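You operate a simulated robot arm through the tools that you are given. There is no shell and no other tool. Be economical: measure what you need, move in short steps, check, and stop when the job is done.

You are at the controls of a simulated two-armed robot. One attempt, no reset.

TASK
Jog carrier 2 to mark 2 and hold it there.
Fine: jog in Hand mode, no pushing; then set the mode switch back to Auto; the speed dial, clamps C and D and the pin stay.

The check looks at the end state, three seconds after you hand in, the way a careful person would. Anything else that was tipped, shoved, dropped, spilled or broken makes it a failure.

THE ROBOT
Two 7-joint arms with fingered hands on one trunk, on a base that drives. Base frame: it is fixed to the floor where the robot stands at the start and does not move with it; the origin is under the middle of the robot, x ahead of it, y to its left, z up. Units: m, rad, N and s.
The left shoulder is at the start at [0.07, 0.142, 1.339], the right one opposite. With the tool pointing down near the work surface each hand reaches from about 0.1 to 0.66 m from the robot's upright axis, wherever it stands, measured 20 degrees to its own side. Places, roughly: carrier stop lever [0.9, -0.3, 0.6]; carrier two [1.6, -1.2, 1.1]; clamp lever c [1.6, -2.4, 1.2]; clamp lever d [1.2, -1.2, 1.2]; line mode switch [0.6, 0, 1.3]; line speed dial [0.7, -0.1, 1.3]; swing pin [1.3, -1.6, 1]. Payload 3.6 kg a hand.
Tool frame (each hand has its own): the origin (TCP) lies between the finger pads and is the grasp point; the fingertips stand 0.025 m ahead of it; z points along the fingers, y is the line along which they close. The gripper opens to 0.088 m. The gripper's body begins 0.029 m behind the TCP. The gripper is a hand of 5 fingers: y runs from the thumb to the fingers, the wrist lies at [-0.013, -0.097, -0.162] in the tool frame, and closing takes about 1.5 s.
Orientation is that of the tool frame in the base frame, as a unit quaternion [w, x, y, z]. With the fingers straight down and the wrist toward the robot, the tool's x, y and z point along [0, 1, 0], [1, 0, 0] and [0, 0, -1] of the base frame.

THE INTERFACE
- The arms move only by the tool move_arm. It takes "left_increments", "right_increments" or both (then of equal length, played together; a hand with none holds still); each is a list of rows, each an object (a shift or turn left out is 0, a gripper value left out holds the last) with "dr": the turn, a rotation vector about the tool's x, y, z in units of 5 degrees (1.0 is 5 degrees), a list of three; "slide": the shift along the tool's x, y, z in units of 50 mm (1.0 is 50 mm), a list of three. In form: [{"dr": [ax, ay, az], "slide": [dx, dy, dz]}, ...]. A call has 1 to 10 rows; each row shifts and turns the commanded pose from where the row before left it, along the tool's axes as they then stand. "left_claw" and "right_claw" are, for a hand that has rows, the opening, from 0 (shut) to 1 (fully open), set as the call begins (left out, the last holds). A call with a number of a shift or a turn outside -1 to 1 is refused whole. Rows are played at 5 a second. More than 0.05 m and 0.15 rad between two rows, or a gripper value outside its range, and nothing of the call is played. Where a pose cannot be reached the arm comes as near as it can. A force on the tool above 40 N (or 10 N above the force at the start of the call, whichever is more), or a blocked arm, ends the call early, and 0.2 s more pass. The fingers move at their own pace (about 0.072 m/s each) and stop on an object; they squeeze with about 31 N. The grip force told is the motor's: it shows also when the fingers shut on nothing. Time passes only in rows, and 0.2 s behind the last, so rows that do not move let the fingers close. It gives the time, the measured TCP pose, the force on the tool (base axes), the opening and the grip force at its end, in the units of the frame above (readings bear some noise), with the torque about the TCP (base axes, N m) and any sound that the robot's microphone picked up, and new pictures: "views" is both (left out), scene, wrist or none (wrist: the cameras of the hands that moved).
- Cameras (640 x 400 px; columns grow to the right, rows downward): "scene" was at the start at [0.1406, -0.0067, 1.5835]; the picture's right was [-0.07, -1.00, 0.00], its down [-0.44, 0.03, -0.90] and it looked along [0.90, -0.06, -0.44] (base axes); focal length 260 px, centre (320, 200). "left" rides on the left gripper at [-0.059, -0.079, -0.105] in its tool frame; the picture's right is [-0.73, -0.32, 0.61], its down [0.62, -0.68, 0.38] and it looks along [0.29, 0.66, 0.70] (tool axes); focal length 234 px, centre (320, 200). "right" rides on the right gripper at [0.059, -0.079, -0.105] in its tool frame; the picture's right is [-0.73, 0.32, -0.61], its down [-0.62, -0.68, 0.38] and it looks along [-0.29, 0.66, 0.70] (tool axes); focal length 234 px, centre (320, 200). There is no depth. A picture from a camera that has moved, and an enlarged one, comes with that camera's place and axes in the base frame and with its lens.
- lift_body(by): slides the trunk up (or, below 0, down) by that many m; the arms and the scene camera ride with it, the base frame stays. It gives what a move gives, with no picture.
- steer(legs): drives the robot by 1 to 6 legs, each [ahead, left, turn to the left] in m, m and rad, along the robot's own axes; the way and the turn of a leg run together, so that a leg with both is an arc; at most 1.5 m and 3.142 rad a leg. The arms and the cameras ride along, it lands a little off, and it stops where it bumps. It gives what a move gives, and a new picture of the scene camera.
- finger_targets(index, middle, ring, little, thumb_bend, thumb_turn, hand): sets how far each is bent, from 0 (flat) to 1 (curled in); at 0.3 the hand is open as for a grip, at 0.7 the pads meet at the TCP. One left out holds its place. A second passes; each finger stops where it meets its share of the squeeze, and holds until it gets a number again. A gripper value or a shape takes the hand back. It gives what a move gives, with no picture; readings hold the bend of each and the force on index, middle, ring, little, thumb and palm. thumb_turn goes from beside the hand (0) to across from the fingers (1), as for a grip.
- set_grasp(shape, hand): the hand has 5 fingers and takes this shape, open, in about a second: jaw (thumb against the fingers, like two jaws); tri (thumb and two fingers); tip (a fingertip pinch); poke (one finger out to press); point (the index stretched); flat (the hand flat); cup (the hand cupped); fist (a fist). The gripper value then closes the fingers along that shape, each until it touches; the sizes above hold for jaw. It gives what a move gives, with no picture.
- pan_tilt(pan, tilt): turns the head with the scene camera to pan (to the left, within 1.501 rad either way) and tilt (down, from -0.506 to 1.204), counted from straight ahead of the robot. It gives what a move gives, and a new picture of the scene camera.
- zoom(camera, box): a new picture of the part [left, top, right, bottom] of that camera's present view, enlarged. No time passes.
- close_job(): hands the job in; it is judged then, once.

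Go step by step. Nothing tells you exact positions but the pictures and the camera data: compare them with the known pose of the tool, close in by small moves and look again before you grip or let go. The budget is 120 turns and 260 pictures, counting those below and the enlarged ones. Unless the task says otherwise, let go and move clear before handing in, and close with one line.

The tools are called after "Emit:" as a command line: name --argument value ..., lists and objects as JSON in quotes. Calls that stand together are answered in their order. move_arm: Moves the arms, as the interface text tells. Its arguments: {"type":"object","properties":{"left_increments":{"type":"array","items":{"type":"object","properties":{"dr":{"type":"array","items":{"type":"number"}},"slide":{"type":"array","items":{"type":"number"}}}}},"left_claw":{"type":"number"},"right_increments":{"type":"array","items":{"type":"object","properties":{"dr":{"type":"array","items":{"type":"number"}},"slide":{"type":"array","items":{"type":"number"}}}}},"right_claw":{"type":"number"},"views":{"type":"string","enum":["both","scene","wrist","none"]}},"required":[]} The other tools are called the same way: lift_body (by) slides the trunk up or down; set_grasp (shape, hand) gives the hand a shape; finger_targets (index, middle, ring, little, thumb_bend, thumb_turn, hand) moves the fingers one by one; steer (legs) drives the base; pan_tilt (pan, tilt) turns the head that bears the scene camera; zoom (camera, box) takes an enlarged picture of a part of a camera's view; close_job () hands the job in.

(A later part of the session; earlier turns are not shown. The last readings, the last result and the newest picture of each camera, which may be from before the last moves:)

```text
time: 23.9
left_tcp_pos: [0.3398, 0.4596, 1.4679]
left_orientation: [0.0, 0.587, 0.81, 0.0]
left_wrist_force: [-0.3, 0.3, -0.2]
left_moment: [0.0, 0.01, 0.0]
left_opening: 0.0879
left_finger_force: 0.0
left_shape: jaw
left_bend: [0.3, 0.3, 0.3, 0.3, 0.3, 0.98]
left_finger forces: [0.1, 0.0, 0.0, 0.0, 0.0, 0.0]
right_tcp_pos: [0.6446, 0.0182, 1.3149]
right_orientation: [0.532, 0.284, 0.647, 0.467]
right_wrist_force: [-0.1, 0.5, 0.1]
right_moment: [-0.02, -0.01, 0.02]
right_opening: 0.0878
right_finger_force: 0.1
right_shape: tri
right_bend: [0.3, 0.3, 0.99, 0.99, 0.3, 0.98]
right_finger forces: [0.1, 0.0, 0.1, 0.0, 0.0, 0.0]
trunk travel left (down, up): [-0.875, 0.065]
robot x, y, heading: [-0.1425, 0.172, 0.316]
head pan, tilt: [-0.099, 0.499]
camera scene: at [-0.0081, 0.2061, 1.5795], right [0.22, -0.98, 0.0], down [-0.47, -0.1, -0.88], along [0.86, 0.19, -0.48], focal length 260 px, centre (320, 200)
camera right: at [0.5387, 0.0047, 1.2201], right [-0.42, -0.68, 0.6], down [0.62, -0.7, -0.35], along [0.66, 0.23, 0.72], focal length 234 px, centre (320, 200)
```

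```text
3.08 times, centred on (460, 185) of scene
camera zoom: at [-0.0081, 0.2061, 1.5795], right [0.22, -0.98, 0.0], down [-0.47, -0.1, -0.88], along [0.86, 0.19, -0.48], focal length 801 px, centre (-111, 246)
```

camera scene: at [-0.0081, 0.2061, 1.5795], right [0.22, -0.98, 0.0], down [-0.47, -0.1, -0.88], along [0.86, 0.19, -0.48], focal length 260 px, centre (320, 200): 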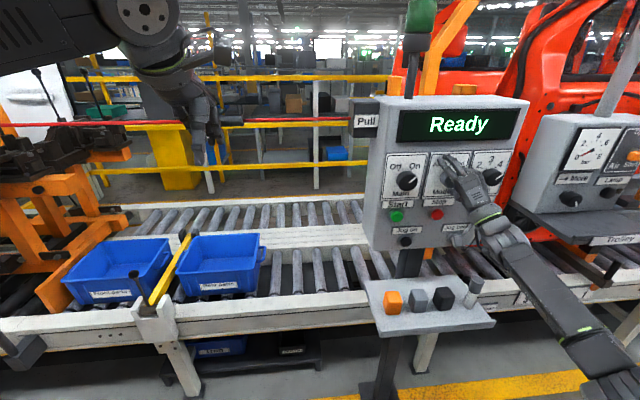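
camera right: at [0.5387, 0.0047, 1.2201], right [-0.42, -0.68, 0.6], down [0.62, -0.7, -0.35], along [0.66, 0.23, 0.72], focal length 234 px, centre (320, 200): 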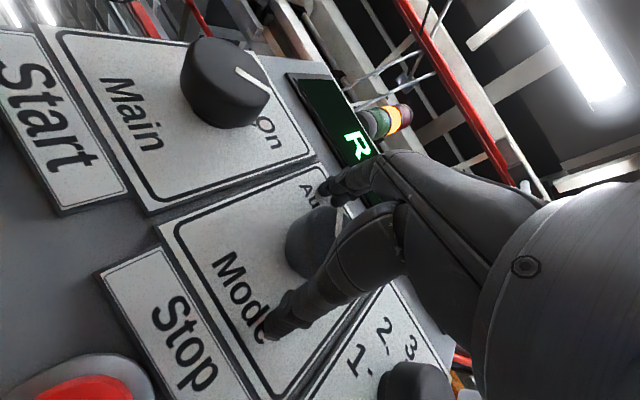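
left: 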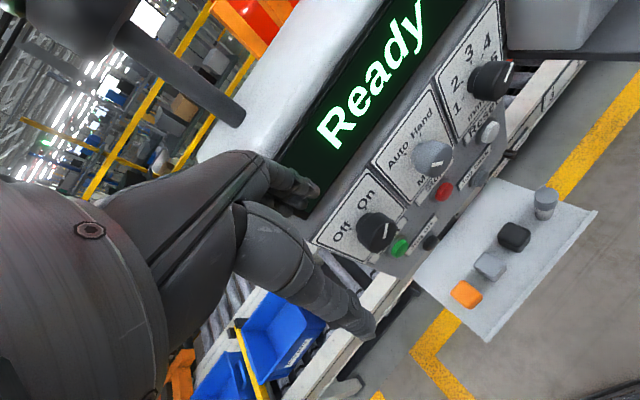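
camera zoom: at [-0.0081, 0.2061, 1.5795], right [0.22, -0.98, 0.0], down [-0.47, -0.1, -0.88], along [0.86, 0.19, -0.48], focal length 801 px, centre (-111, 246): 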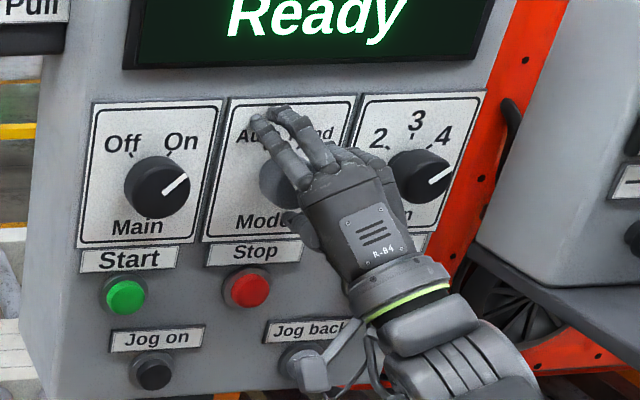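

The knob sits between the pads. Closing.

Emit:
move_arm --right_increments '[{}, {}, {}, {}, {}, {}, {}, {}]' --right_claw 0 --views "wrist"

```text
time: 25.7
left_tcp_pos: [0.3408, 0.4571, 1.4697]
left_orientation: [-0.001, 0.588, 0.809, 0.001]
left_wrist_force: [0.6, 0.1, 0.6]
left_moment: [-0.01, -0.01, 0.03]
left_opening: 0.0878
left_finger_force: 0.1
left_shape: jaw
left_bend: [0.3, 0.3, 0.3, 0.3, 0.3, 0.98]
left_finger forces: [0.0, 0.0, 0.0, 0.1, 0.0, 0.0]
right_tcp_pos: [0.6459, 0.0167, 1.3124]
right_orientation: [0.531, 0.286, 0.647, 0.467]
right_wrist_force: [-3.8, -5.0, -10.4]
right_moment: [-0.1, -0.05, -0.04]
right_opening: 0.0289
right_finger_force: 30.9
right_shape: tri
right_bend: [0.76, 0.6, 1.0, 1.0, 0.74, 1.0]
right_finger forces: [7.5, 20.5, 0.0, 0.1, 45.8, 0.1]
trunk travel left (down, up): [-0.875, 0.065]
robot x, y, heading: [-0.1408, 0.1727, 0.315]
head pan, tilt: [-0.099, 0.499]
camera right: at [0.5398, 0.003, 1.2185], right [-0.42, -0.68, 0.6], down [0.62, -0.7, -0.36], along [0.66, 0.22, 0.72], focal length 234 px, centre (320, 200)
```

right: 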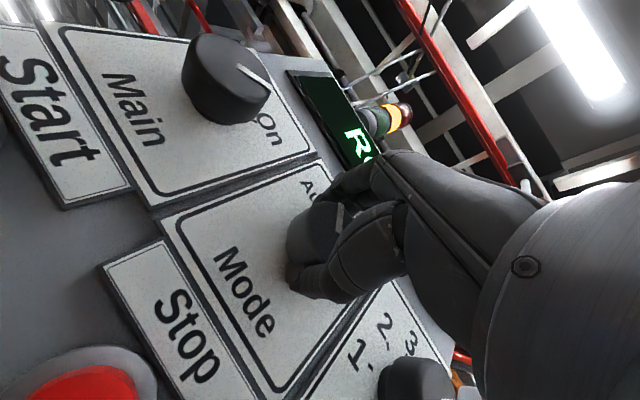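

Emit:
move_arm --right_increments '[{"dr": [0, 0, 1]}, {"dr": [0, 0, 1]}, {"dr": [0, 0, 1]}, {"dr": [0, 0, 1]}, {"dr": [0, 0, 1]}, {"dr": [0, 0, 1]}, {"dr": [0, 0, 1]}, {"dr": [0, 0, 1]}]'

Emit:
zoom --camera "scene" --box '[370, 90, 550, 250]'

```text
time: 27.5
left_tcp_pos: [0.3405, 0.4592, 1.4695]
left_orientation: [0.0, 0.587, 0.81, 0.0]
left_wrist_force: [0.0, -0.1, 0.4]
left_moment: [-0.01, 0.0, 0.02]
left_opening: 0.0878
left_finger_force: 0.0
left_shape: jaw
left_bend: [0.3, 0.3, 0.3, 0.3, 0.3, 0.98]
left_finger forces: [0.1, 0.0, 0.0, 0.0, 0.0, 0.0]
right_tcp_pos: [0.6449, 0.0168, 1.313]
right_orientation: [0.338, 0.488, 0.511, 0.621]
right_wrist_force: [-4.7, -1.3, -7.1]
right_moment: [-0.03, -0.39, -0.25]
right_opening: 0.0283
right_finger_force: 31.5
right_shape: tri
right_bend: [0.76, 0.59, 1.0, 1.0, 0.73, 1.0]
right_finger forces: [7.5, 31.4, 0.0, 0.1, 49.8, 0.1]
trunk travel left (down, up): [-0.875, 0.065]
robot x, y, heading: [-0.1417, 0.1695, 0.315]
head pan, tilt: [-0.099, 0.499]
camera scene: at [-0.0072, 0.2058, 1.5794], right [0.22, -0.98, 0.0], down [-0.47, -0.1, -0.88], along [0.86, 0.19, -0.48], focal length 260 px, centre (320, 200)
camera right: at [0.5225, 0.0583, 1.2536], right [-0.34, -0.93, 0.12], down [0.49, -0.29, -0.82], along [0.8, -0.22, 0.56], focal length 234 px, centre (320, 200)
```

scene: 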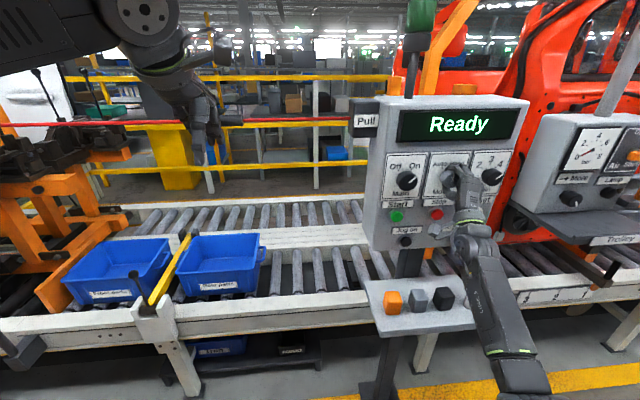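
right: 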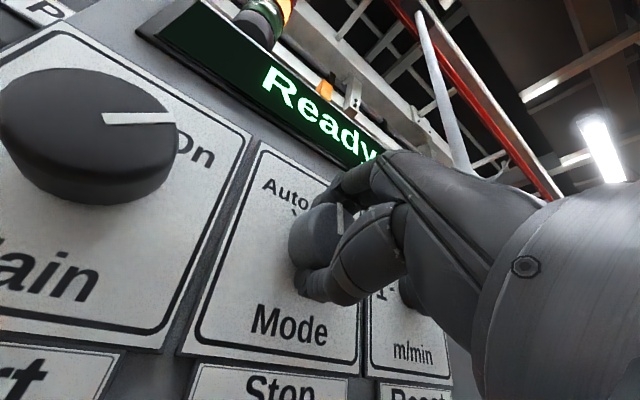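

```text
2.50 times, centred on (460, 170) of scene
camera zoom: at [-0.0072, 0.2058, 1.5794], right [0.22, -0.98, 0.0], down [-0.47, -0.1, -0.88], along [0.86, 0.19, -0.48], focal length 651 px, centre (-30, 275)
```

zoom: 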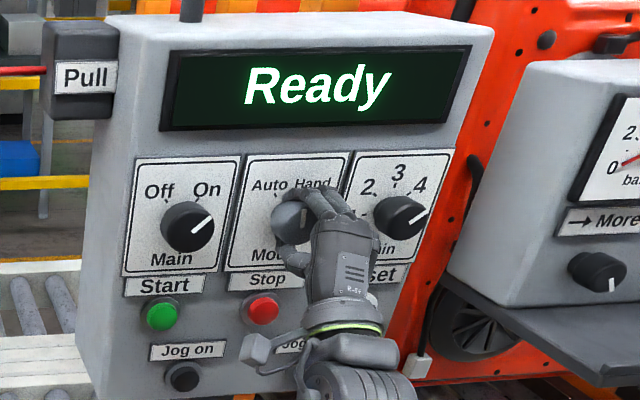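

Emit:
move_arm --right_increments '[{"dr": [0, 0, 1]}, {"dr": [0, 0, 1]}, {"dr": [0, 0, 1]}, {"dr": [0, 0, 1]}, {"dr": [0, 0, 1]}, {"dr": [0, 0, 1]}]'

Emit:
zoom --camera "scene" --box '[370, 90, 550, 250]'

```text
time: 28.9
left_tcp_pos: [0.3416, 0.4592, 1.4685]
left_orientation: [0.0, 0.587, 0.81, -0.001]
left_wrist_force: [-0.2, -0.4, 0.3]
left_moment: [0.01, 0.02, -0.03]
left_opening: 0.0878
left_finger_force: 0.1
left_shape: jaw
left_bend: [0.3, 0.3, 0.3, 0.3, 0.3, 0.98]
left_finger forces: [0.0, 0.0, 0.1, 0.0, 0.1, 0.0]
right_tcp_pos: [0.6464, 0.0166, 1.3135]
right_orientation: [0.167, 0.604, 0.367, 0.687]
right_wrist_force: [-0.3, -1.8, -4.0]
right_moment: [-0.07, -0.26, -0.48]
right_opening: 0.0285
right_finger_force: 30.7
right_shape: tri
right_bend: [0.76, 0.59, 1.0, 1.0, 0.74, 1.0]
right_finger forces: [8.6, 33.3, 0.0, 0.0, 43.3, 0.0]
trunk travel left (down, up): [-0.875, 0.065]
robot x, y, heading: [-0.1429, 0.1684, 0.313]
head pan, tilt: [-0.099, 0.499]
camera scene: at [-0.0067, 0.2058, 1.5794], right [0.21, -0.98, 0.0], down [-0.47, -0.1, -0.88], along [0.86, 0.19, -0.48], focal length 260 px, centre (320, 200)
camera right: at [0.5164, 0.0775, 1.3002], right [-0.35, -0.89, -0.29], down [0.35, 0.16, -0.92], along [0.87, -0.43, 0.26], focal length 234 px, centre (320, 200)
```

scene: 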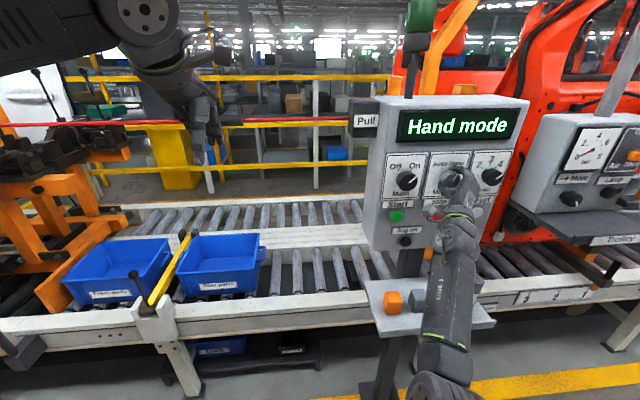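
right: 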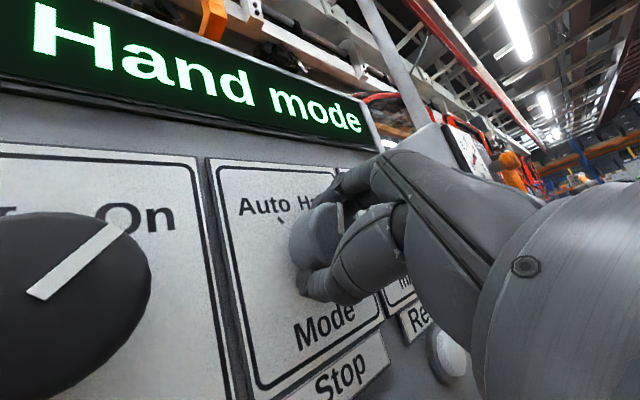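

```text
2.50 times, centred on (460, 170) of scene
camera zoom: at [-0.0067, 0.2058, 1.5794], right [0.21, -0.98, 0.0], down [-0.47, -0.1, -0.88], along [0.86, 0.19, -0.48], focal length 651 px, centre (-30, 275)
```

zoom: 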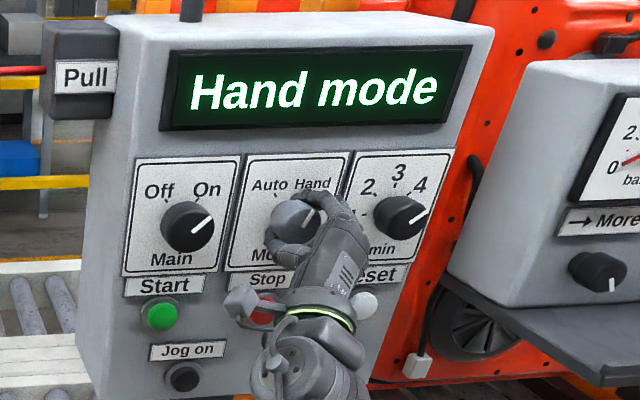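

The display says "Hand mode". I'll open the hand and back off, then check the knob.

Emit:
move_arm --right_increments '[{}, {}, {}, {}, {}, {}, {"slide": [0, 0, -0.6]}, {"slide": [0, 0, -0.9]}, {"slide": [0, 0, -0.9]}]' --right_claw 1

Emit:
zoom --camera "scene" --box '[370, 90, 550, 250]'

```text
time: 30.9
left_tcp_pos: [0.3393, 0.4601, 1.4695]
left_orientation: [0.001, 0.587, 0.809, 0.001]
left_wrist_force: [-1.1, 0.7, 0.0]
left_moment: [0.01, 0.02, -0.04]
left_opening: 0.088
left_finger_force: 0.0
left_shape: jaw
left_bend: [0.3, 0.3, 0.3, 0.3, 0.3, 0.98]
left_finger forces: [0.0, 0.0, 0.0, 0.0, 0.0, 0.1]
right_tcp_pos: [0.5293, -0.0172, 1.3161]
right_orientation: [0.167, 0.603, 0.368, 0.687]
right_wrist_force: [-0.5, -0.3, -0.4]
right_moment: [0.01, -0.01, 0.01]
right_opening: 0.0876
right_finger_force: 0.1
right_shape: tri
right_bend: [0.3, 0.3, 0.99, 0.99, 0.3, 0.98]
right_finger forces: [0.1, 0.0, 0.0, 0.1, 0.1, 0.0]
trunk travel left (down, up): [-0.875, 0.065]
robot x, y, heading: [-0.1438, 0.1723, 0.317]
head pan, tilt: [-0.099, 0.499]
camera scene: at [-0.0091, 0.2058, 1.5796], right [0.22, -0.98, 0.0], down [-0.47, -0.1, -0.88], along [0.86, 0.19, -0.48], focal length 260 px, centre (320, 200)
camera right: at [0.4, 0.0423, 1.3019], right [-0.35, -0.89, -0.29], down [0.35, 0.16, -0.92], along [0.87, -0.43, 0.26], focal length 234 px, centre (320, 200)
```

scene: 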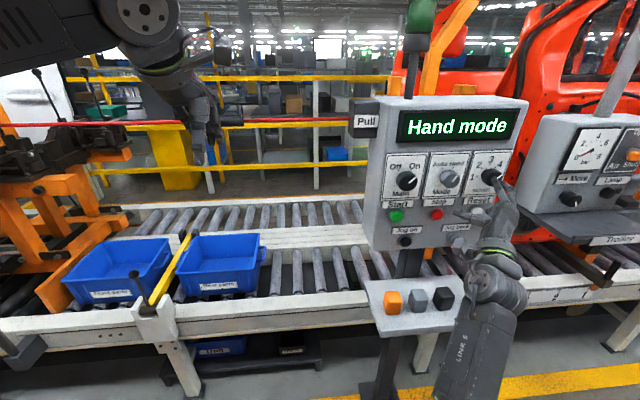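
right: 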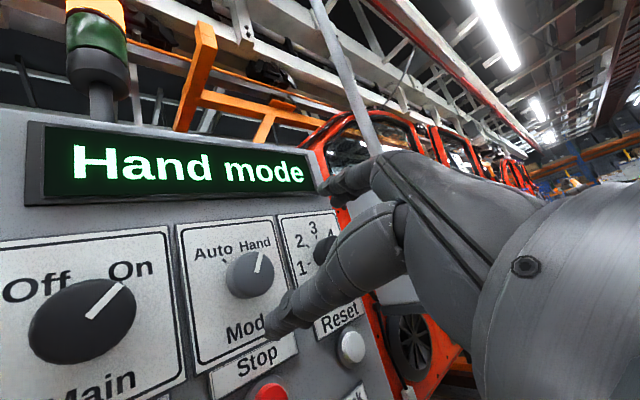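

```text
2.50 times, centred on (460, 170) of scene
camera zoom: at [-0.0091, 0.2058, 1.5796], right [0.22, -0.98, 0.0], down [-0.47, -0.1, -0.88], along [0.86, 0.19, -0.48], focal length 651 px, centre (-30, 275)
```

zoom: 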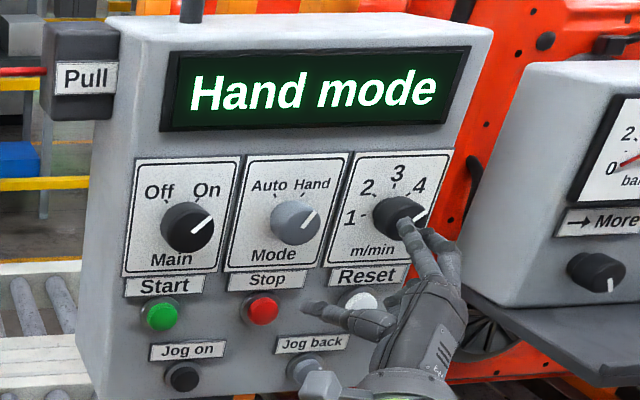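

Mode is in Hand. Now I'll look at the stop lever area more closely and take stock of the carriers.

Emit:
pan_tilt --pan -0.55 --tilt 0.6

Emit:
zoom --camera "scene" --box '[200, 200, 400, 330]'

Emit:
zoom --camera "scene" --box '[400, 40, 640, 240]'

```text
time: 31.8
left_tcp_pos: [0.3396, 0.4596, 1.4701]
left_orientation: [0.0, 0.587, 0.81, 0.0]
left_wrist_force: [0.4, 0.1, 0.2]
left_moment: [0.0, -0.03, -0.04]
left_opening: 0.0877
left_finger_force: 0.0
left_shape: jaw
left_bend: [0.3, 0.3, 0.3, 0.3, 0.3, 0.98]
left_finger forces: [0.1, 0.1, 0.0, 0.0, 0.0, 0.1]
right_tcp_pos: [0.5316, -0.0175, 1.3144]
right_orientation: [0.167, 0.605, 0.367, 0.687]
right_wrist_force: [0.2, -0.4, 0.3]
right_moment: [-0.01, 0.03, -0.05]
right_opening: 0.0876
right_finger_force: 0.1
right_shape: tri
right_bend: [0.3, 0.3, 0.99, 0.99, 0.3, 0.98]
right_finger forces: [0.1, 0.1, 0.1, 0.0, 0.1, 0.1]
trunk travel left (down, up): [-0.875, 0.065]
robot x, y, heading: [-0.1407, 0.1711, 0.316]
head pan, tilt: [-0.55, 0.6]
camera scene: at [-0.0099, 0.1667, 1.5703], right [-0.23, -0.97, 0.0], down [-0.55, 0.13, -0.82], along [0.8, -0.19, -0.57], focal length 260 px, centre (320, 200)
```

scene: 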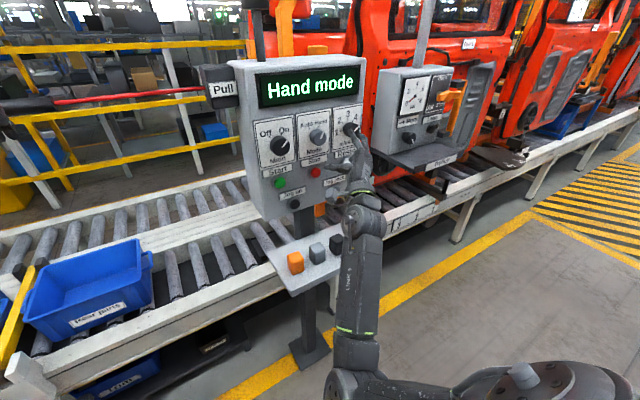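

```text
3.08 times, centred on (300, 265) of scene
camera zoom: at [-0.0099, 0.1667, 1.5703], right [-0.23, -0.97, 0.0], down [-0.55, 0.13, -0.82], along [0.8, -0.19, -0.57], focal length 801 px, centre (382, 0)
```

zoom: 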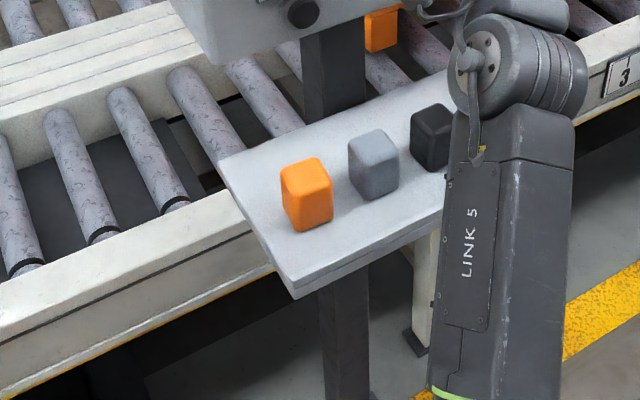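

```text
2.00 times, centred on (520, 140) of scene
camera zoom: at [-0.0099, 0.1667, 1.5703], right [-0.23, -0.97, 0.0], down [-0.55, 0.13, -0.82], along [0.8, -0.19, -0.57], focal length 521 px, centre (-80, 320)
```

zoom: 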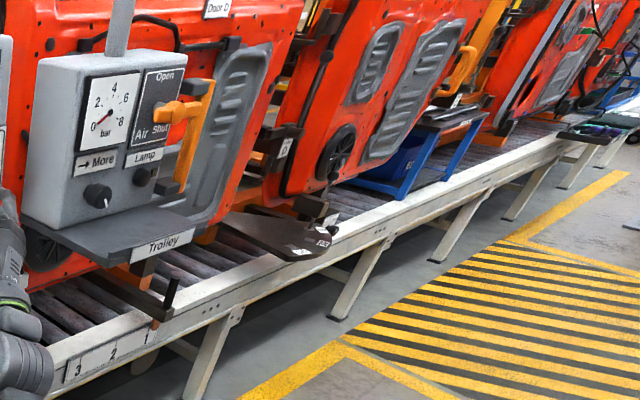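

The arm hides the lever. I'll pull the right hand back, point it down again, and strafe right to see and reach the lever.

Emit:
move_arm --right_increments '[{"dr": [0, 0, -1], "slide": [0, 0, -0.7]}, {"dr": [0, 0, -1], "slide": [0, 0, -0.7]}, {"dr": [0, 0, -1], "slide": [0, 0, -0.7]}, {"dr": [0, 0, -1]}, {"dr": [0, 0, -1]}, {"dr": [0, 0, -1]}, {"dr": [0, 0, -1]}, {"dr": [0, 0, -1]}, {"dr": [0, 0, -1]}, {"dr": [1, 0, 0]}]' --views "none"

Emit:
move_arm --right_increments '[{"dr": [1, 0, 0]}, {"dr": [1, 0, 0]}, {"dr": [1, 0, 0]}, {"dr": [1, 0, 0]}, {"dr": [1, 0, 0]}, {"dr": [1, 0, 0]}, {"dr": [1, 0, 0]}, {"dr": [1, 0, 0]}, {"dr": [1, 0, 0]}, {"dr": [1, 0, 0]}]' --views "none"

Emit:
move_arm --right_increments '[{"dr": [1, 0, 0]}, {"dr": [1, 0, 0]}, {"dr": [1, 0, 0]}, {"dr": [1, 0, 0]}, {"dr": [1, 0, 0]}, {"dr": [1, 0, 0]}, {"dr": [1, 0, 0]}]' --views "scene"

```text
time: 34.0
left_tcp_pos: [0.3405, 0.4597, 1.4683]
left_orientation: [0.0, 0.587, 0.81, 0.0]
left_wrist_force: [0.1, 0.2, 0.5]
left_moment: [0.0, -0.01, 0.01]
left_opening: 0.0876
left_finger_force: 0.1
left_shape: jaw
left_bend: [0.3, 0.3, 0.3, 0.3, 0.3, 0.98]
left_finger forces: [0.1, 0.0, 0.0, 0.0, 0.0, 0.0]
right_tcp_pos: [0.4299, -0.051, 1.3133]
right_orientation: [0.399, 0.435, 0.595, 0.545]
right_wrist_force: [0.1, 0.7, -0.5]
right_moment: [0.0, -0.02, -0.01]
right_opening: 0.0879
right_finger_force: 0.0
right_shape: tri
right_bend: [0.3, 0.3, 0.99, 0.99, 0.3, 0.98]
right_finger forces: [0.0, 0.1, 0.0, 0.1, 0.0, 0.0]
trunk travel left (down, up): [-0.875, 0.065]
robot x, y, heading: [-0.1437, 0.1669, 0.314]
head pan, tilt: [-0.55, 0.6]
```

```text
time: 36.2
left_tcp_pos: [0.3407, 0.4593, 1.4684]
left_orientation: [0.0, 0.587, 0.81, 0.0]
left_wrist_force: [-0.2, -0.7, 0.0]
left_moment: [0.0, -0.04, 0.0]
left_opening: 0.0878
left_finger_force: 0.2
left_shape: jaw
left_bend: [0.3, 0.3, 0.3, 0.3, 0.3, 0.98]
left_finger forces: [0.0, 0.0, 0.1, 0.0, 0.0, 0.0]
right_tcp_pos: [0.431, -0.0511, 1.313]
right_orientation: [0.177, 0.563, 0.77, 0.242]
right_wrist_force: [0.4, 0.4, 0.2]
right_moment: [0.0, 0.02, 0.01]
right_opening: 0.0876
right_finger_force: 0.0
right_shape: tri
right_bend: [0.3, 0.3, 0.99, 0.99, 0.3, 0.98]
right_finger forces: [0.1, 0.0, 0.0, 0.0, 0.1, 0.1]
trunk travel left (down, up): [-0.875, 0.065]
robot x, y, heading: [-0.1389, 0.1706, 0.311]
head pan, tilt: [-0.55, 0.6]
```

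```text
time: 37.8
left_tcp_pos: [0.3416, 0.461, 1.4693]
left_orientation: [0.0, 0.587, 0.81, 0.0]
left_wrist_force: [0.0, -0.1, 0.2]
left_moment: [0.01, 0.01, -0.01]
left_opening: 0.0877
left_finger_force: 0.0
left_shape: jaw
left_bend: [0.3, 0.3, 0.3, 0.3, 0.3, 0.98]
left_finger forces: [0.0, 0.1, 0.0, 0.0, 0.0, 0.0]
right_tcp_pos: [0.4301, -0.0505, 1.313]
right_orientation: [0.0, 0.589, 0.808, -0.001]
right_wrist_force: [-0.5, -0.5, 0.5]
right_moment: [0.0, 0.01, -0.02]
right_opening: 0.0879
right_finger_force: 0.1
right_shape: tri
right_bend: [0.3, 0.3, 0.99, 0.99, 0.3, 0.98]
right_finger forces: [0.1, 0.0, 0.0, 0.0, 0.1, 0.0]
trunk travel left (down, up): [-0.875, 0.065]
robot x, y, heading: [-0.1434, 0.1722, 0.317]
head pan, tilt: [-0.55, 0.6]
camera scene: at [-0.0103, 0.1673, 1.5703], right [-0.23, -0.97, 0.0], down [-0.55, 0.13, -0.83], along [0.8, -0.19, -0.56], focal length 260 px, centre (320, 200)
```

scene: 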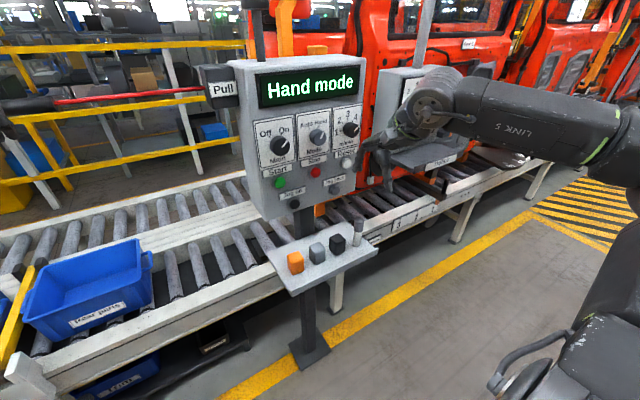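

Emit:
steer --legs '[[0, -0.5, 0]]'

Emit:
pan_tilt --pan -0.15 --tilt 0.75

Emit:
zoom --camera "scene" --box '[240, 180, 440, 320]'

```text
time: 40.8
left_tcp_pos: [0.4944, -0.0102, 1.4688]
left_orientation: [0.0, 0.586, 0.811, 0.0]
left_wrist_force: [0.6, 0.3, 0.5]
left_moment: [0.0, -0.04, 0.0]
left_opening: 0.0879
left_finger_force: 0.0
left_shape: jaw
left_bend: [0.3, 0.3, 0.3, 0.3, 0.3, 0.98]
left_finger forces: [0.0, 0.0, 0.0, 0.1, 0.0, 0.0]
right_tcp_pos: [0.5867, -0.5203, 1.314]
right_orientation: [0.001, 0.589, 0.808, -0.001]
right_wrist_force: [0.2, 0.2, 0.0]
right_moment: [-0.01, 0.02, -0.04]
right_opening: 0.0877
right_finger_force: 0.0
right_shape: tri
right_bend: [0.3, 0.3, 0.99, 0.99, 0.3, 0.98]
right_finger forces: [0.1, 0.0, 0.0, 0.0, 0.1, 0.1]
trunk travel left (down, up): [-0.875, 0.065]
robot x, y, heading: [0.0149, -0.3049, 0.317]
head pan, tilt: [-0.55, 0.6]
camera scene: at [0.1445, -0.3043, 1.5704], right [-0.23, -0.97, 0.0], down [-0.55, 0.13, -0.83], along [0.8, -0.19, -0.56], focal length 260 px, centre (320, 200)
```

scene: 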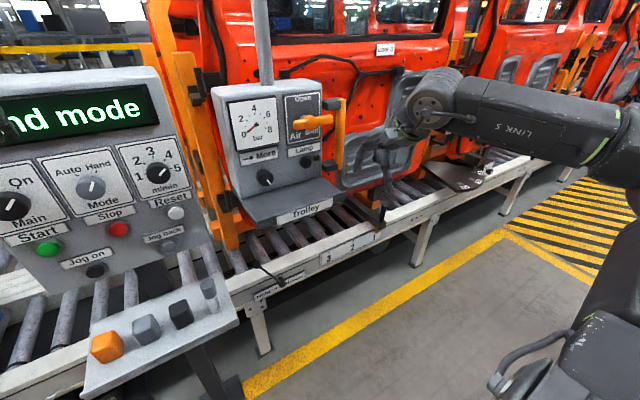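

```text
time: 41.6
left_tcp_pos: [0.4957, -0.0126, 1.4693]
left_orientation: [0.001, 0.586, 0.81, -0.001]
left_wrist_force: [0.0, 0.0, 0.6]
left_moment: [-0.02, -0.01, 0.01]
left_opening: 0.0876
left_finger_force: 0.0
left_shape: jaw
left_bend: [0.3, 0.3, 0.3, 0.3, 0.3, 0.98]
left_finger forces: [0.1, 0.0, 0.1, 0.0, 0.0, 0.1]
right_tcp_pos: [0.5869, -0.5254, 1.3135]
right_orientation: [0.0, 0.589, 0.808, 0.0]
right_wrist_force: [0.2, -0.1, 0.4]
right_moment: [0.01, 0.02, 0.03]
right_opening: 0.0878
right_finger_force: 0.1
right_shape: tri
right_bend: [0.3, 0.3, 0.99, 0.99, 0.3, 0.98]
right_finger forces: [0.1, 0.0, 0.0, 0.1, 0.0, 0.0]
trunk travel left (down, up): [-0.875, 0.065]
robot x, y, heading: [0.0158, -0.3035, 0.32]
head pan, tilt: [-0.15, 0.75]
camera scene: at [0.1411, -0.2732, 1.5575], right [0.17, -0.99, 0.0], down [-0.67, -0.11, -0.73], along [0.72, 0.12, -0.68], focal length 260 px, centre (320, 200)
```

scene: 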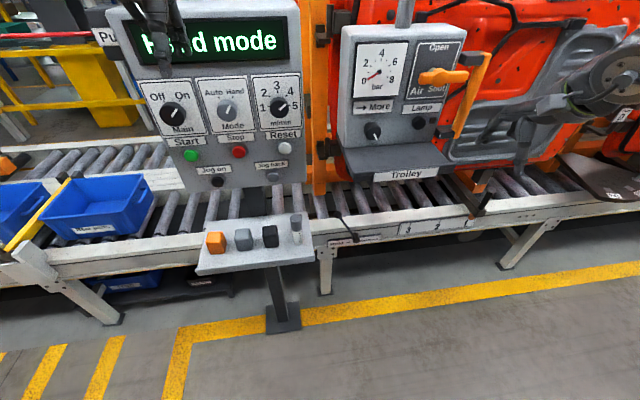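

```text
2.86 times, centred on (340, 250) of scene
camera zoom: at [0.1411, -0.2732, 1.5575], right [0.17, -0.99, 0.0], down [-0.67, -0.11, -0.73], along [0.72, 0.12, -0.68], focal length 744 px, centre (263, 57)
```

zoom: 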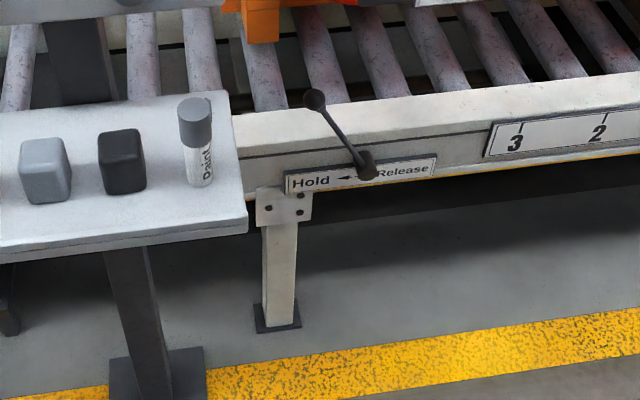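

The lever leans to Hold, with its ball near [0.905, −0.221, 0.763]; the shelf overhangs it, so I'll come from the front and low. I'll retract the left hand, point the right hand forward, then lower the trunk.

Emit:
move_arm --right_increments '[{"dr": [-1, 0, 0]}, {"dr": [-1, 0, 0]}, {"dr": [-1, 0, 0]}, {"dr": [-1, 0, 0]}, {"dr": [-1, 0, 0]}, {"dr": [-1, 0, 0]}, {"dr": [-1, 0, 0]}, {"dr": [-1, 0, 0]}, {"dr": [-1, 0, 0]}, {"dr": [-1, 0, 0]}]' --left_increments '[{"slide": [0, -0.6, 0]}, {"slide": [0, -0.6, 0]}, {"slide": [0, -0.6, 0]}, {"slide": [0, -0.6, 0]}, {"slide": [0, -0.6, 0]}, {"slide": [0, -0.6, 0]}, {"slide": [0, -0.6, 0]}, {"slide": [0, 0, 0]}, {"slide": [0, 0, 0]}, {"slide": [0, 0, 0]}]' --right_claw 0 --views "none"

Emit:
move_arm --right_increments '[{"dr": [-1, 0, 0]}, {"dr": [-1, 0, 0]}, {"dr": [-1, 0, 0]}, {"dr": [-1, 0, 0]}, {"dr": [-1, 0, 0]}, {"dr": [-1, 0, 0]}, {"dr": [-1, 0, 0]}, {"dr": [-1, 0, 0]}]' --views "scene"

```text
time: 43.8
left_tcp_pos: [0.2996, -0.0797, 1.4677]
left_orientation: [0.001, 0.587, 0.81, 0.0]
left_wrist_force: [-0.2, 0.6, -0.4]
left_moment: [-0.03, 0.02, 0.0]
left_opening: 0.0877
left_finger_force: 0.0
left_shape: jaw
left_bend: [0.3, 0.3, 0.3, 0.3, 0.3, 0.98]
left_finger forces: [0.0, 0.0, 0.1, 0.0, 0.1, 0.1]
left hand out of reach, approached as far as the arm can: row 7
right_tcp_pos: [0.5858, -0.5225, 1.3139]
right_orientation: [0.25, 0.534, 0.732, 0.341]
right_wrist_force: [-0.2, -0.3, -0.5]
right_moment: [-0.01, -0.04, -0.01]
right_opening: 0.0
right_finger_force: 31.1
right_shape: tri
right_bend: [0.7, 0.7, 1.0, 1.0, 0.36, 1.0]
right_finger forces: [0.1, 0.1, 0.0, 0.1, 0.0, 0.0]
trunk travel left (down, up): [-0.875, 0.065]
robot x, y, heading: [0.0117, -0.3025, 0.318]
head pan, tilt: [-0.15, 0.75]
```

```text
time: 45.6
left_tcp_pos: [0.3012, -0.0784, 1.4672]
left_orientation: [0.001, 0.586, 0.81, 0.0]
left_wrist_force: [0.3, 0.8, 0.1]
left_moment: [0.05, -0.01, -0.03]
left_opening: 0.0877
left_finger_force: 0.1
left_shape: jaw
left_bend: [0.3, 0.3, 0.3, 0.3, 0.3, 0.98]
left_finger forces: [0.0, 0.1, 0.0, 0.0, 0.0, 0.1]
right_tcp_pos: [0.5879, -0.522, 1.3131]
right_orientation: [0.417, 0.416, 0.571, 0.572]
right_wrist_force: [0.0, 0.1, 0.9]
right_moment: [0.0, 0.02, 0.04]
right_opening: 0.0
right_finger_force: 30.9
right_shape: tri
right_bend: [0.7, 0.7, 1.0, 1.0, 0.36, 1.0]
right_finger forces: [0.0, 0.0, 0.0, 0.0, 0.0, 0.0]
trunk travel left (down, up): [-0.875, 0.065]
robot x, y, heading: [0.016, -0.2987, 0.315]
head pan, tilt: [-0.15, 0.75]
camera scene: at [0.1411, -0.2721, 1.5574], right [0.17, -0.99, 0.0], down [-0.67, -0.11, -0.73], along [0.72, 0.12, -0.68], focal length 260 px, centre (320, 200)
```

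scene: 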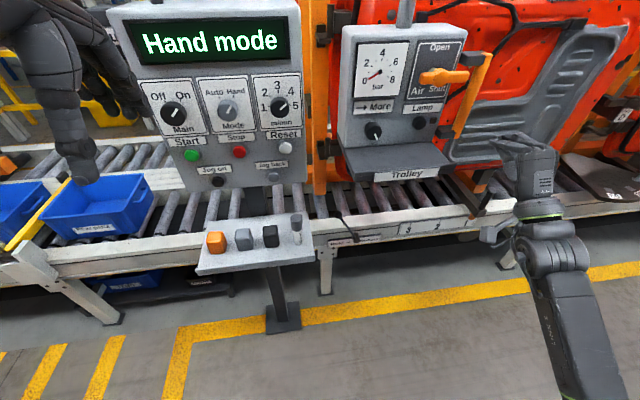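

Emit:
lift_body --by -0.55

Emit:
steer --legs '[[0, 0.11, 0]]'

Emit:
pan_tilt --pan -0.35 --tilt 0.35

```text
refused: -0.55 is not a number from -0.4 to 0.4
```

```text
time: 46.8
left_tcp_pos: [0.2667, 0.021, 1.4665]
left_orientation: [0.0, 0.586, 0.81, 0.002]
left_wrist_force: [0.2, -0.7, -0.4]
left_moment: [-0.01, -0.01, 0.01]
left_opening: 0.0876
left_finger_force: 0.1
left_shape: jaw
left_bend: [0.3, 0.3, 0.3, 0.3, 0.3, 0.98]
left_finger forces: [0.0, 0.0, 0.0, 0.0, 0.0, 0.0]
right_tcp_pos: [0.5528, -0.4228, 1.3109]
right_orientation: [0.416, 0.417, 0.571, 0.572]
right_wrist_force: [-0.2, -0.5, -0.4]
right_moment: [-0.03, 0.02, 0.03]
right_opening: 0.0
right_finger_force: 31.1
right_shape: tri
right_bend: [0.7, 0.7, 1.0, 1.0, 0.36, 1.0]
right_finger forces: [0.0, 0.0, 0.0, 0.0, 0.0, 0.0]
trunk travel left (down, up): [-0.875, 0.065]
robot x, y, heading: [-0.0211, -0.1986, 0.317]
head pan, tilt: [-0.15, 0.75]
camera scene: at [0.1078, -0.1724, 1.5574], right [0.17, -0.99, 0.0], down [-0.67, -0.11, -0.73], along [0.72, 0.12, -0.68], focal length 260 px, centre (320, 200)
```

scene: 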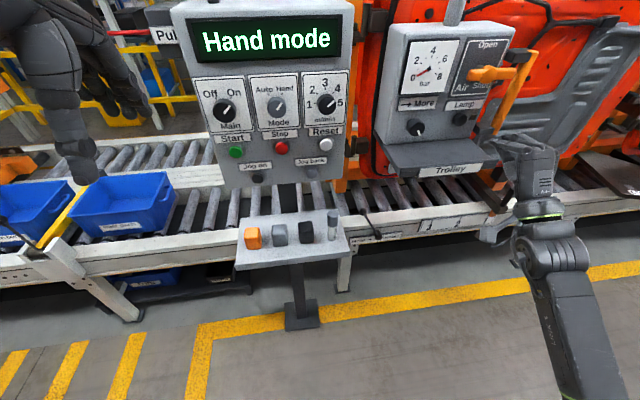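

```text
time: 47.7
left_tcp_pos: [0.2654, 0.0259, 1.4671]
left_orientation: [0.001, 0.586, 0.81, 0.0]
left_wrist_force: [0.3, -0.2, -0.2]
left_moment: [0.0, -0.03, 0.01]
left_opening: 0.0876
left_finger_force: 0.1
left_shape: jaw
left_bend: [0.3, 0.3, 0.3, 0.3, 0.3, 0.98]
left_finger forces: [0.0, 0.1, 0.1, 0.1, 0.0, 0.0]
right_tcp_pos: [0.5519, -0.4169, 1.3147]
right_orientation: [0.416, 0.416, 0.572, 0.572]
right_wrist_force: [-0.8, -0.6, 0.5]
right_moment: [-0.01, -0.02, 0.0]
right_opening: 0.0
right_finger_force: 30.4
right_shape: tri
right_bend: [0.7, 0.7, 1.0, 1.0, 0.36, 1.0]
right_finger forces: [0.1, 0.0, 0.0, 0.0, 0.1, 0.0]
trunk travel left (down, up): [-0.875, 0.065]
robot x, y, heading: [-0.0175, -0.1951, 0.314]
head pan, tilt: [-0.351, 0.351]
camera scene: at [0.1173, -0.1838, 1.5931], right [-0.03, -1.0, 0.0], down [-0.34, 0.01, -0.94], along [0.94, -0.03, -0.34], focal length 260 px, centre (320, 200)
```

scene: 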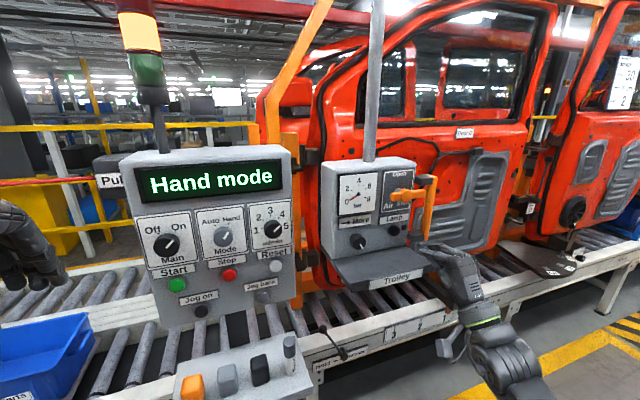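

Emit:
lift_body --by -0.4

Emit:
lift_body --by -0.12

Emit:
steer --legs '[[0.12, 0, 0]]'

```text
time: 51.5
left_tcp_pos: [0.2662, 0.0251, 1.0662]
left_orientation: [0.001, 0.587, 0.81, 0.0]
left_wrist_force: [0.5, -0.2, -0.1]
left_moment: [0.03, 0.02, 0.0]
left_opening: 0.0878
left_finger_force: 0.1
left_shape: jaw
left_bend: [0.3, 0.3, 0.3, 0.3, 0.3, 0.98]
left_finger forces: [0.0, 0.1, 0.0, 0.0, 0.0, 0.1]
right_tcp_pos: [0.5531, -0.4195, 0.9137]
right_orientation: [0.417, 0.416, 0.571, 0.572]
right_wrist_force: [-0.4, -0.1, -0.2]
right_moment: [0.01, 0.0, -0.03]
right_opening: 0.0002
right_finger_force: 31.3
right_shape: tri
right_bend: [0.7, 0.7, 1.0, 1.0, 0.36, 1.0]
right_finger forces: [0.1, 0.0, 0.0, 0.0, 0.0, 0.0]
trunk travel left (down, up): [-0.475, 0.465]
robot x, y, heading: [-0.0215, -0.1964, 0.315]
head pan, tilt: [-0.351, 0.351]
```

```text
time: 53.0
left_tcp_pos: [0.2651, 0.0253, 0.9466]
left_orientation: [0.001, 0.587, 0.809, 0.001]
left_wrist_force: [-0.6, 0.6, 0.3]
left_moment: [-0.02, -0.01, 0.03]
left_opening: 0.0877
left_finger_force: 0.0
left_shape: jaw
left_bend: [0.3, 0.3, 0.3, 0.3, 0.3, 0.98]
left_finger forces: [0.1, 0.0, 0.0, 0.0, 0.0, 0.1]
right_tcp_pos: [0.5528, -0.4191, 0.7932]
right_orientation: [0.416, 0.416, 0.571, 0.572]
right_wrist_force: [0.3, 0.7, 0.1]
right_moment: [-0.02, 0.0, -0.02]
right_opening: 0.0
right_finger_force: 31.1
right_shape: tri
right_bend: [0.7, 0.7, 1.0, 1.0, 0.36, 1.0]
right_finger forces: [0.1, 0.0, 0.0, 0.0, 0.1, 0.1]
trunk travel left (down, up): [-0.355, 0.585]
robot x, y, heading: [-0.0208, -0.1965, 0.317]
head pan, tilt: [-0.351, 0.351]
```

```text
time: 54.2
left_tcp_pos: [0.3767, 0.0618, 0.9466]
left_orientation: [0.001, 0.586, 0.81, 0.0]
left_wrist_force: [-0.7, -0.4, -0.9]
left_moment: [0.0, -0.01, 0.01]
left_opening: 0.0878
left_finger_force: 0.1
left_shape: jaw
left_bend: [0.3, 0.3, 0.3, 0.3, 0.3, 0.98]
left_finger forces: [0.1, 0.0, 0.0, 0.0, 0.1, 0.0]
right_tcp_pos: [0.6648, -0.3808, 0.7914]
right_orientation: [0.417, 0.416, 0.571, 0.571]
right_wrist_force: [0.6, 0.5, -0.4]
right_moment: [0.02, -0.02, -0.05]
right_opening: 0.0
right_finger_force: 30.8
right_shape: tri
right_bend: [0.7, 0.7, 1.0, 1.0, 0.36, 1.0]
right_finger forces: [0.0, 0.0, 0.0, 0.0, 0.1, 0.1]
trunk travel left (down, up): [-0.355, 0.585]
robot x, y, heading: [0.0878, -0.1623, 0.322]
head pan, tilt: [-0.351, 0.351]
camera scene: at [0.2297, -0.1483, 1.0729], right [-0.03, -1.0, 0.0], down [-0.34, 0.01, -0.94], along [0.94, -0.03, -0.34], focal length 260 px, centre (320, 200)
```

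scene: 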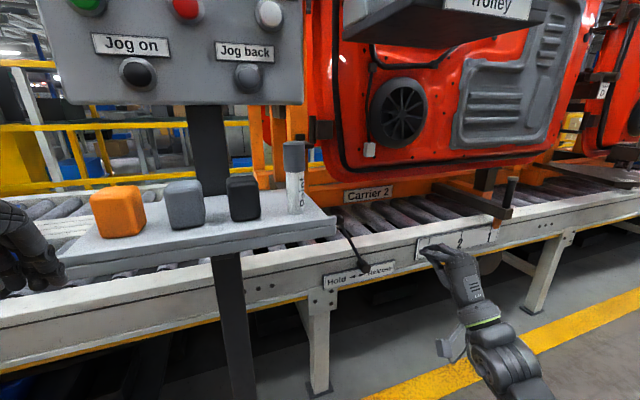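

"Carrier 2" is the near carrier with the pointer at mark 1. Zooming on the lever.

Emit:
zoom --camera "scene" --box '[290, 180, 530, 330]'

```text
2.67 times, centred on (410, 255) of scene
camera zoom: at [0.2297, -0.1483, 1.0729], right [-0.03, -1.0, 0.0], down [-0.34, 0.01, -0.94], along [0.94, -0.03, -0.34], focal length 694 px, centre (80, 53)
```

zoom: 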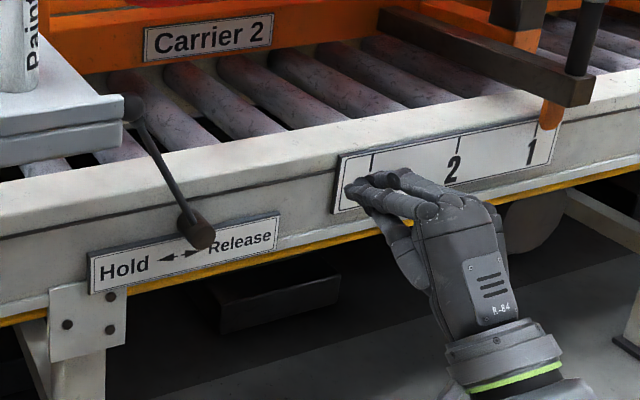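

The lever pivot and ball agree with my estimate. I'll shift the base slightly left and ahead so the arm has room, then look from the wrist.

Emit:
steer --legs '[[0.05, 0.1, 0]]'

Emit:
move_arm --right_increments '[{"slide": [0, -0.2, 0.1]}]' --views "wrist"

Emit:
zoom --camera "scene" --box '[300, 180, 540, 330]'

```text
time: 55.5
left_tcp_pos: [0.3914, 0.1723, 0.9462]
left_orientation: [0.001, 0.585, 0.811, 0.0]
left_wrist_force: [-0.1, 0.3, 1.0]
left_moment: [0.0, 0.02, -0.03]
left_opening: 0.0875
left_finger_force: 0.1
left_shape: jaw
left_bend: [0.3, 0.3, 0.3, 0.3, 0.3, 0.98]
left_finger forces: [0.1, 0.0, 0.0, 0.1, 0.0, 0.0]
right_tcp_pos: [0.6811, -0.2683, 0.794]
right_orientation: [0.415, 0.415, 0.572, 0.573]
right_wrist_force: [0.6, -0.3, 0.1]
right_moment: [-0.01, 0.02, 0.04]
right_opening: 0.0
right_finger_force: 30.8
right_shape: tri
right_bend: [0.7, 0.7, 1.0, 1.0, 0.36, 1.0]
right_finger forces: [0.0, 0.0, 0.1, 0.0, 0.0, 0.1]
trunk travel left (down, up): [-0.355, 0.585]
robot x, y, heading: [0.1055, -0.0515, 0.324]
head pan, tilt: [-0.351, 0.351]
camera scene: at [0.2452, -0.0372, 1.073], right [-0.03, -1.0, 0.0], down [-0.34, 0.01, -0.94], along [0.94, -0.03, -0.34], focal length 260 px, centre (320, 200)
```

scene: 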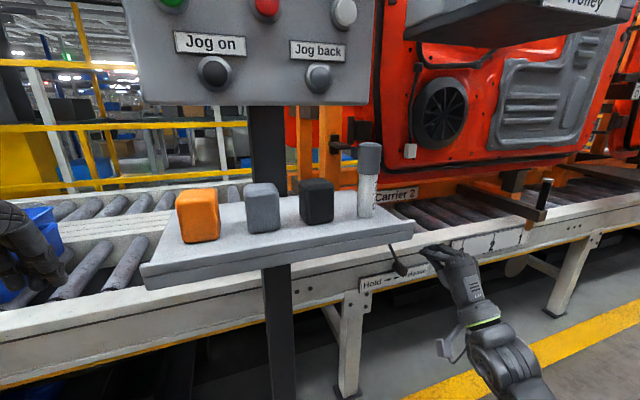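

```text
time: 55.9
left_tcp_pos: [0.3931, 0.1722, 0.9463]
left_orientation: [0.001, 0.585, 0.811, -0.001]
left_wrist_force: [0.8, -0.4, -0.5]
left_moment: [0.01, 0.0, -0.02]
left_opening: 0.0874
left_finger_force: 0.1
left_shape: jaw
left_bend: [0.3, 0.3, 0.3, 0.3, 0.3, 0.98]
left_finger forces: [0.0, 0.0, 0.1, 0.0, 0.0, 0.1]
right_tcp_pos: [0.6857, -0.2695, 0.7834]
right_orientation: [0.416, 0.416, 0.572, 0.572]
right_wrist_force: [0.0, 0.5, 1.0]
right_moment: [0.03, -0.01, -0.04]
right_opening: 0.0
right_finger_force: 30.9
right_shape: tri
right_bend: [0.7, 0.7, 1.0, 1.0, 0.36, 1.0]
right_finger forces: [0.1, 0.0, 0.0, 0.0, 0.1, 0.0]
trunk travel left (down, up): [-0.355, 0.585]
robot x, y, heading: [0.1073, -0.0496, 0.323]
head pan, tilt: [-0.351, 0.351]
camera right: at [0.568, -0.2457, 0.7052], right [-0.35, -0.88, 0.32], down [0.56, -0.47, -0.68], along [0.75, -0.06, 0.66], focal length 234 px, centre (320, 200)
```

right: 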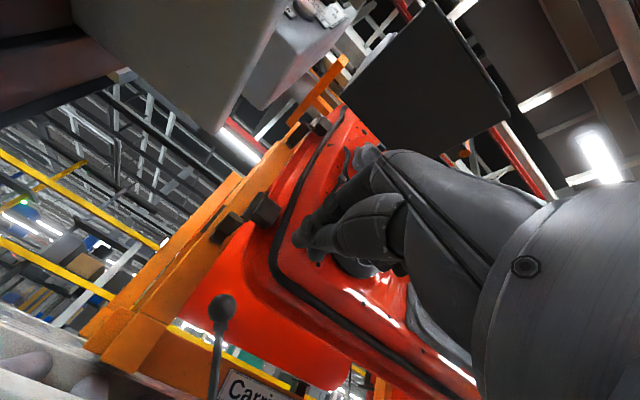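

```text
2.67 times, centred on (420, 255) of scene
camera zoom: at [0.2451, -0.0381, 1.0731], right [-0.03, -1.0, 0.0], down [-0.34, 0.01, -0.94], along [0.94, -0.03, -0.34], focal length 694 px, centre (53, 53)
```

zoom: 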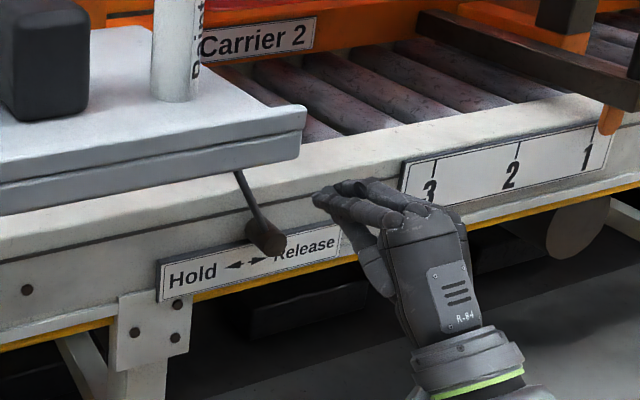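

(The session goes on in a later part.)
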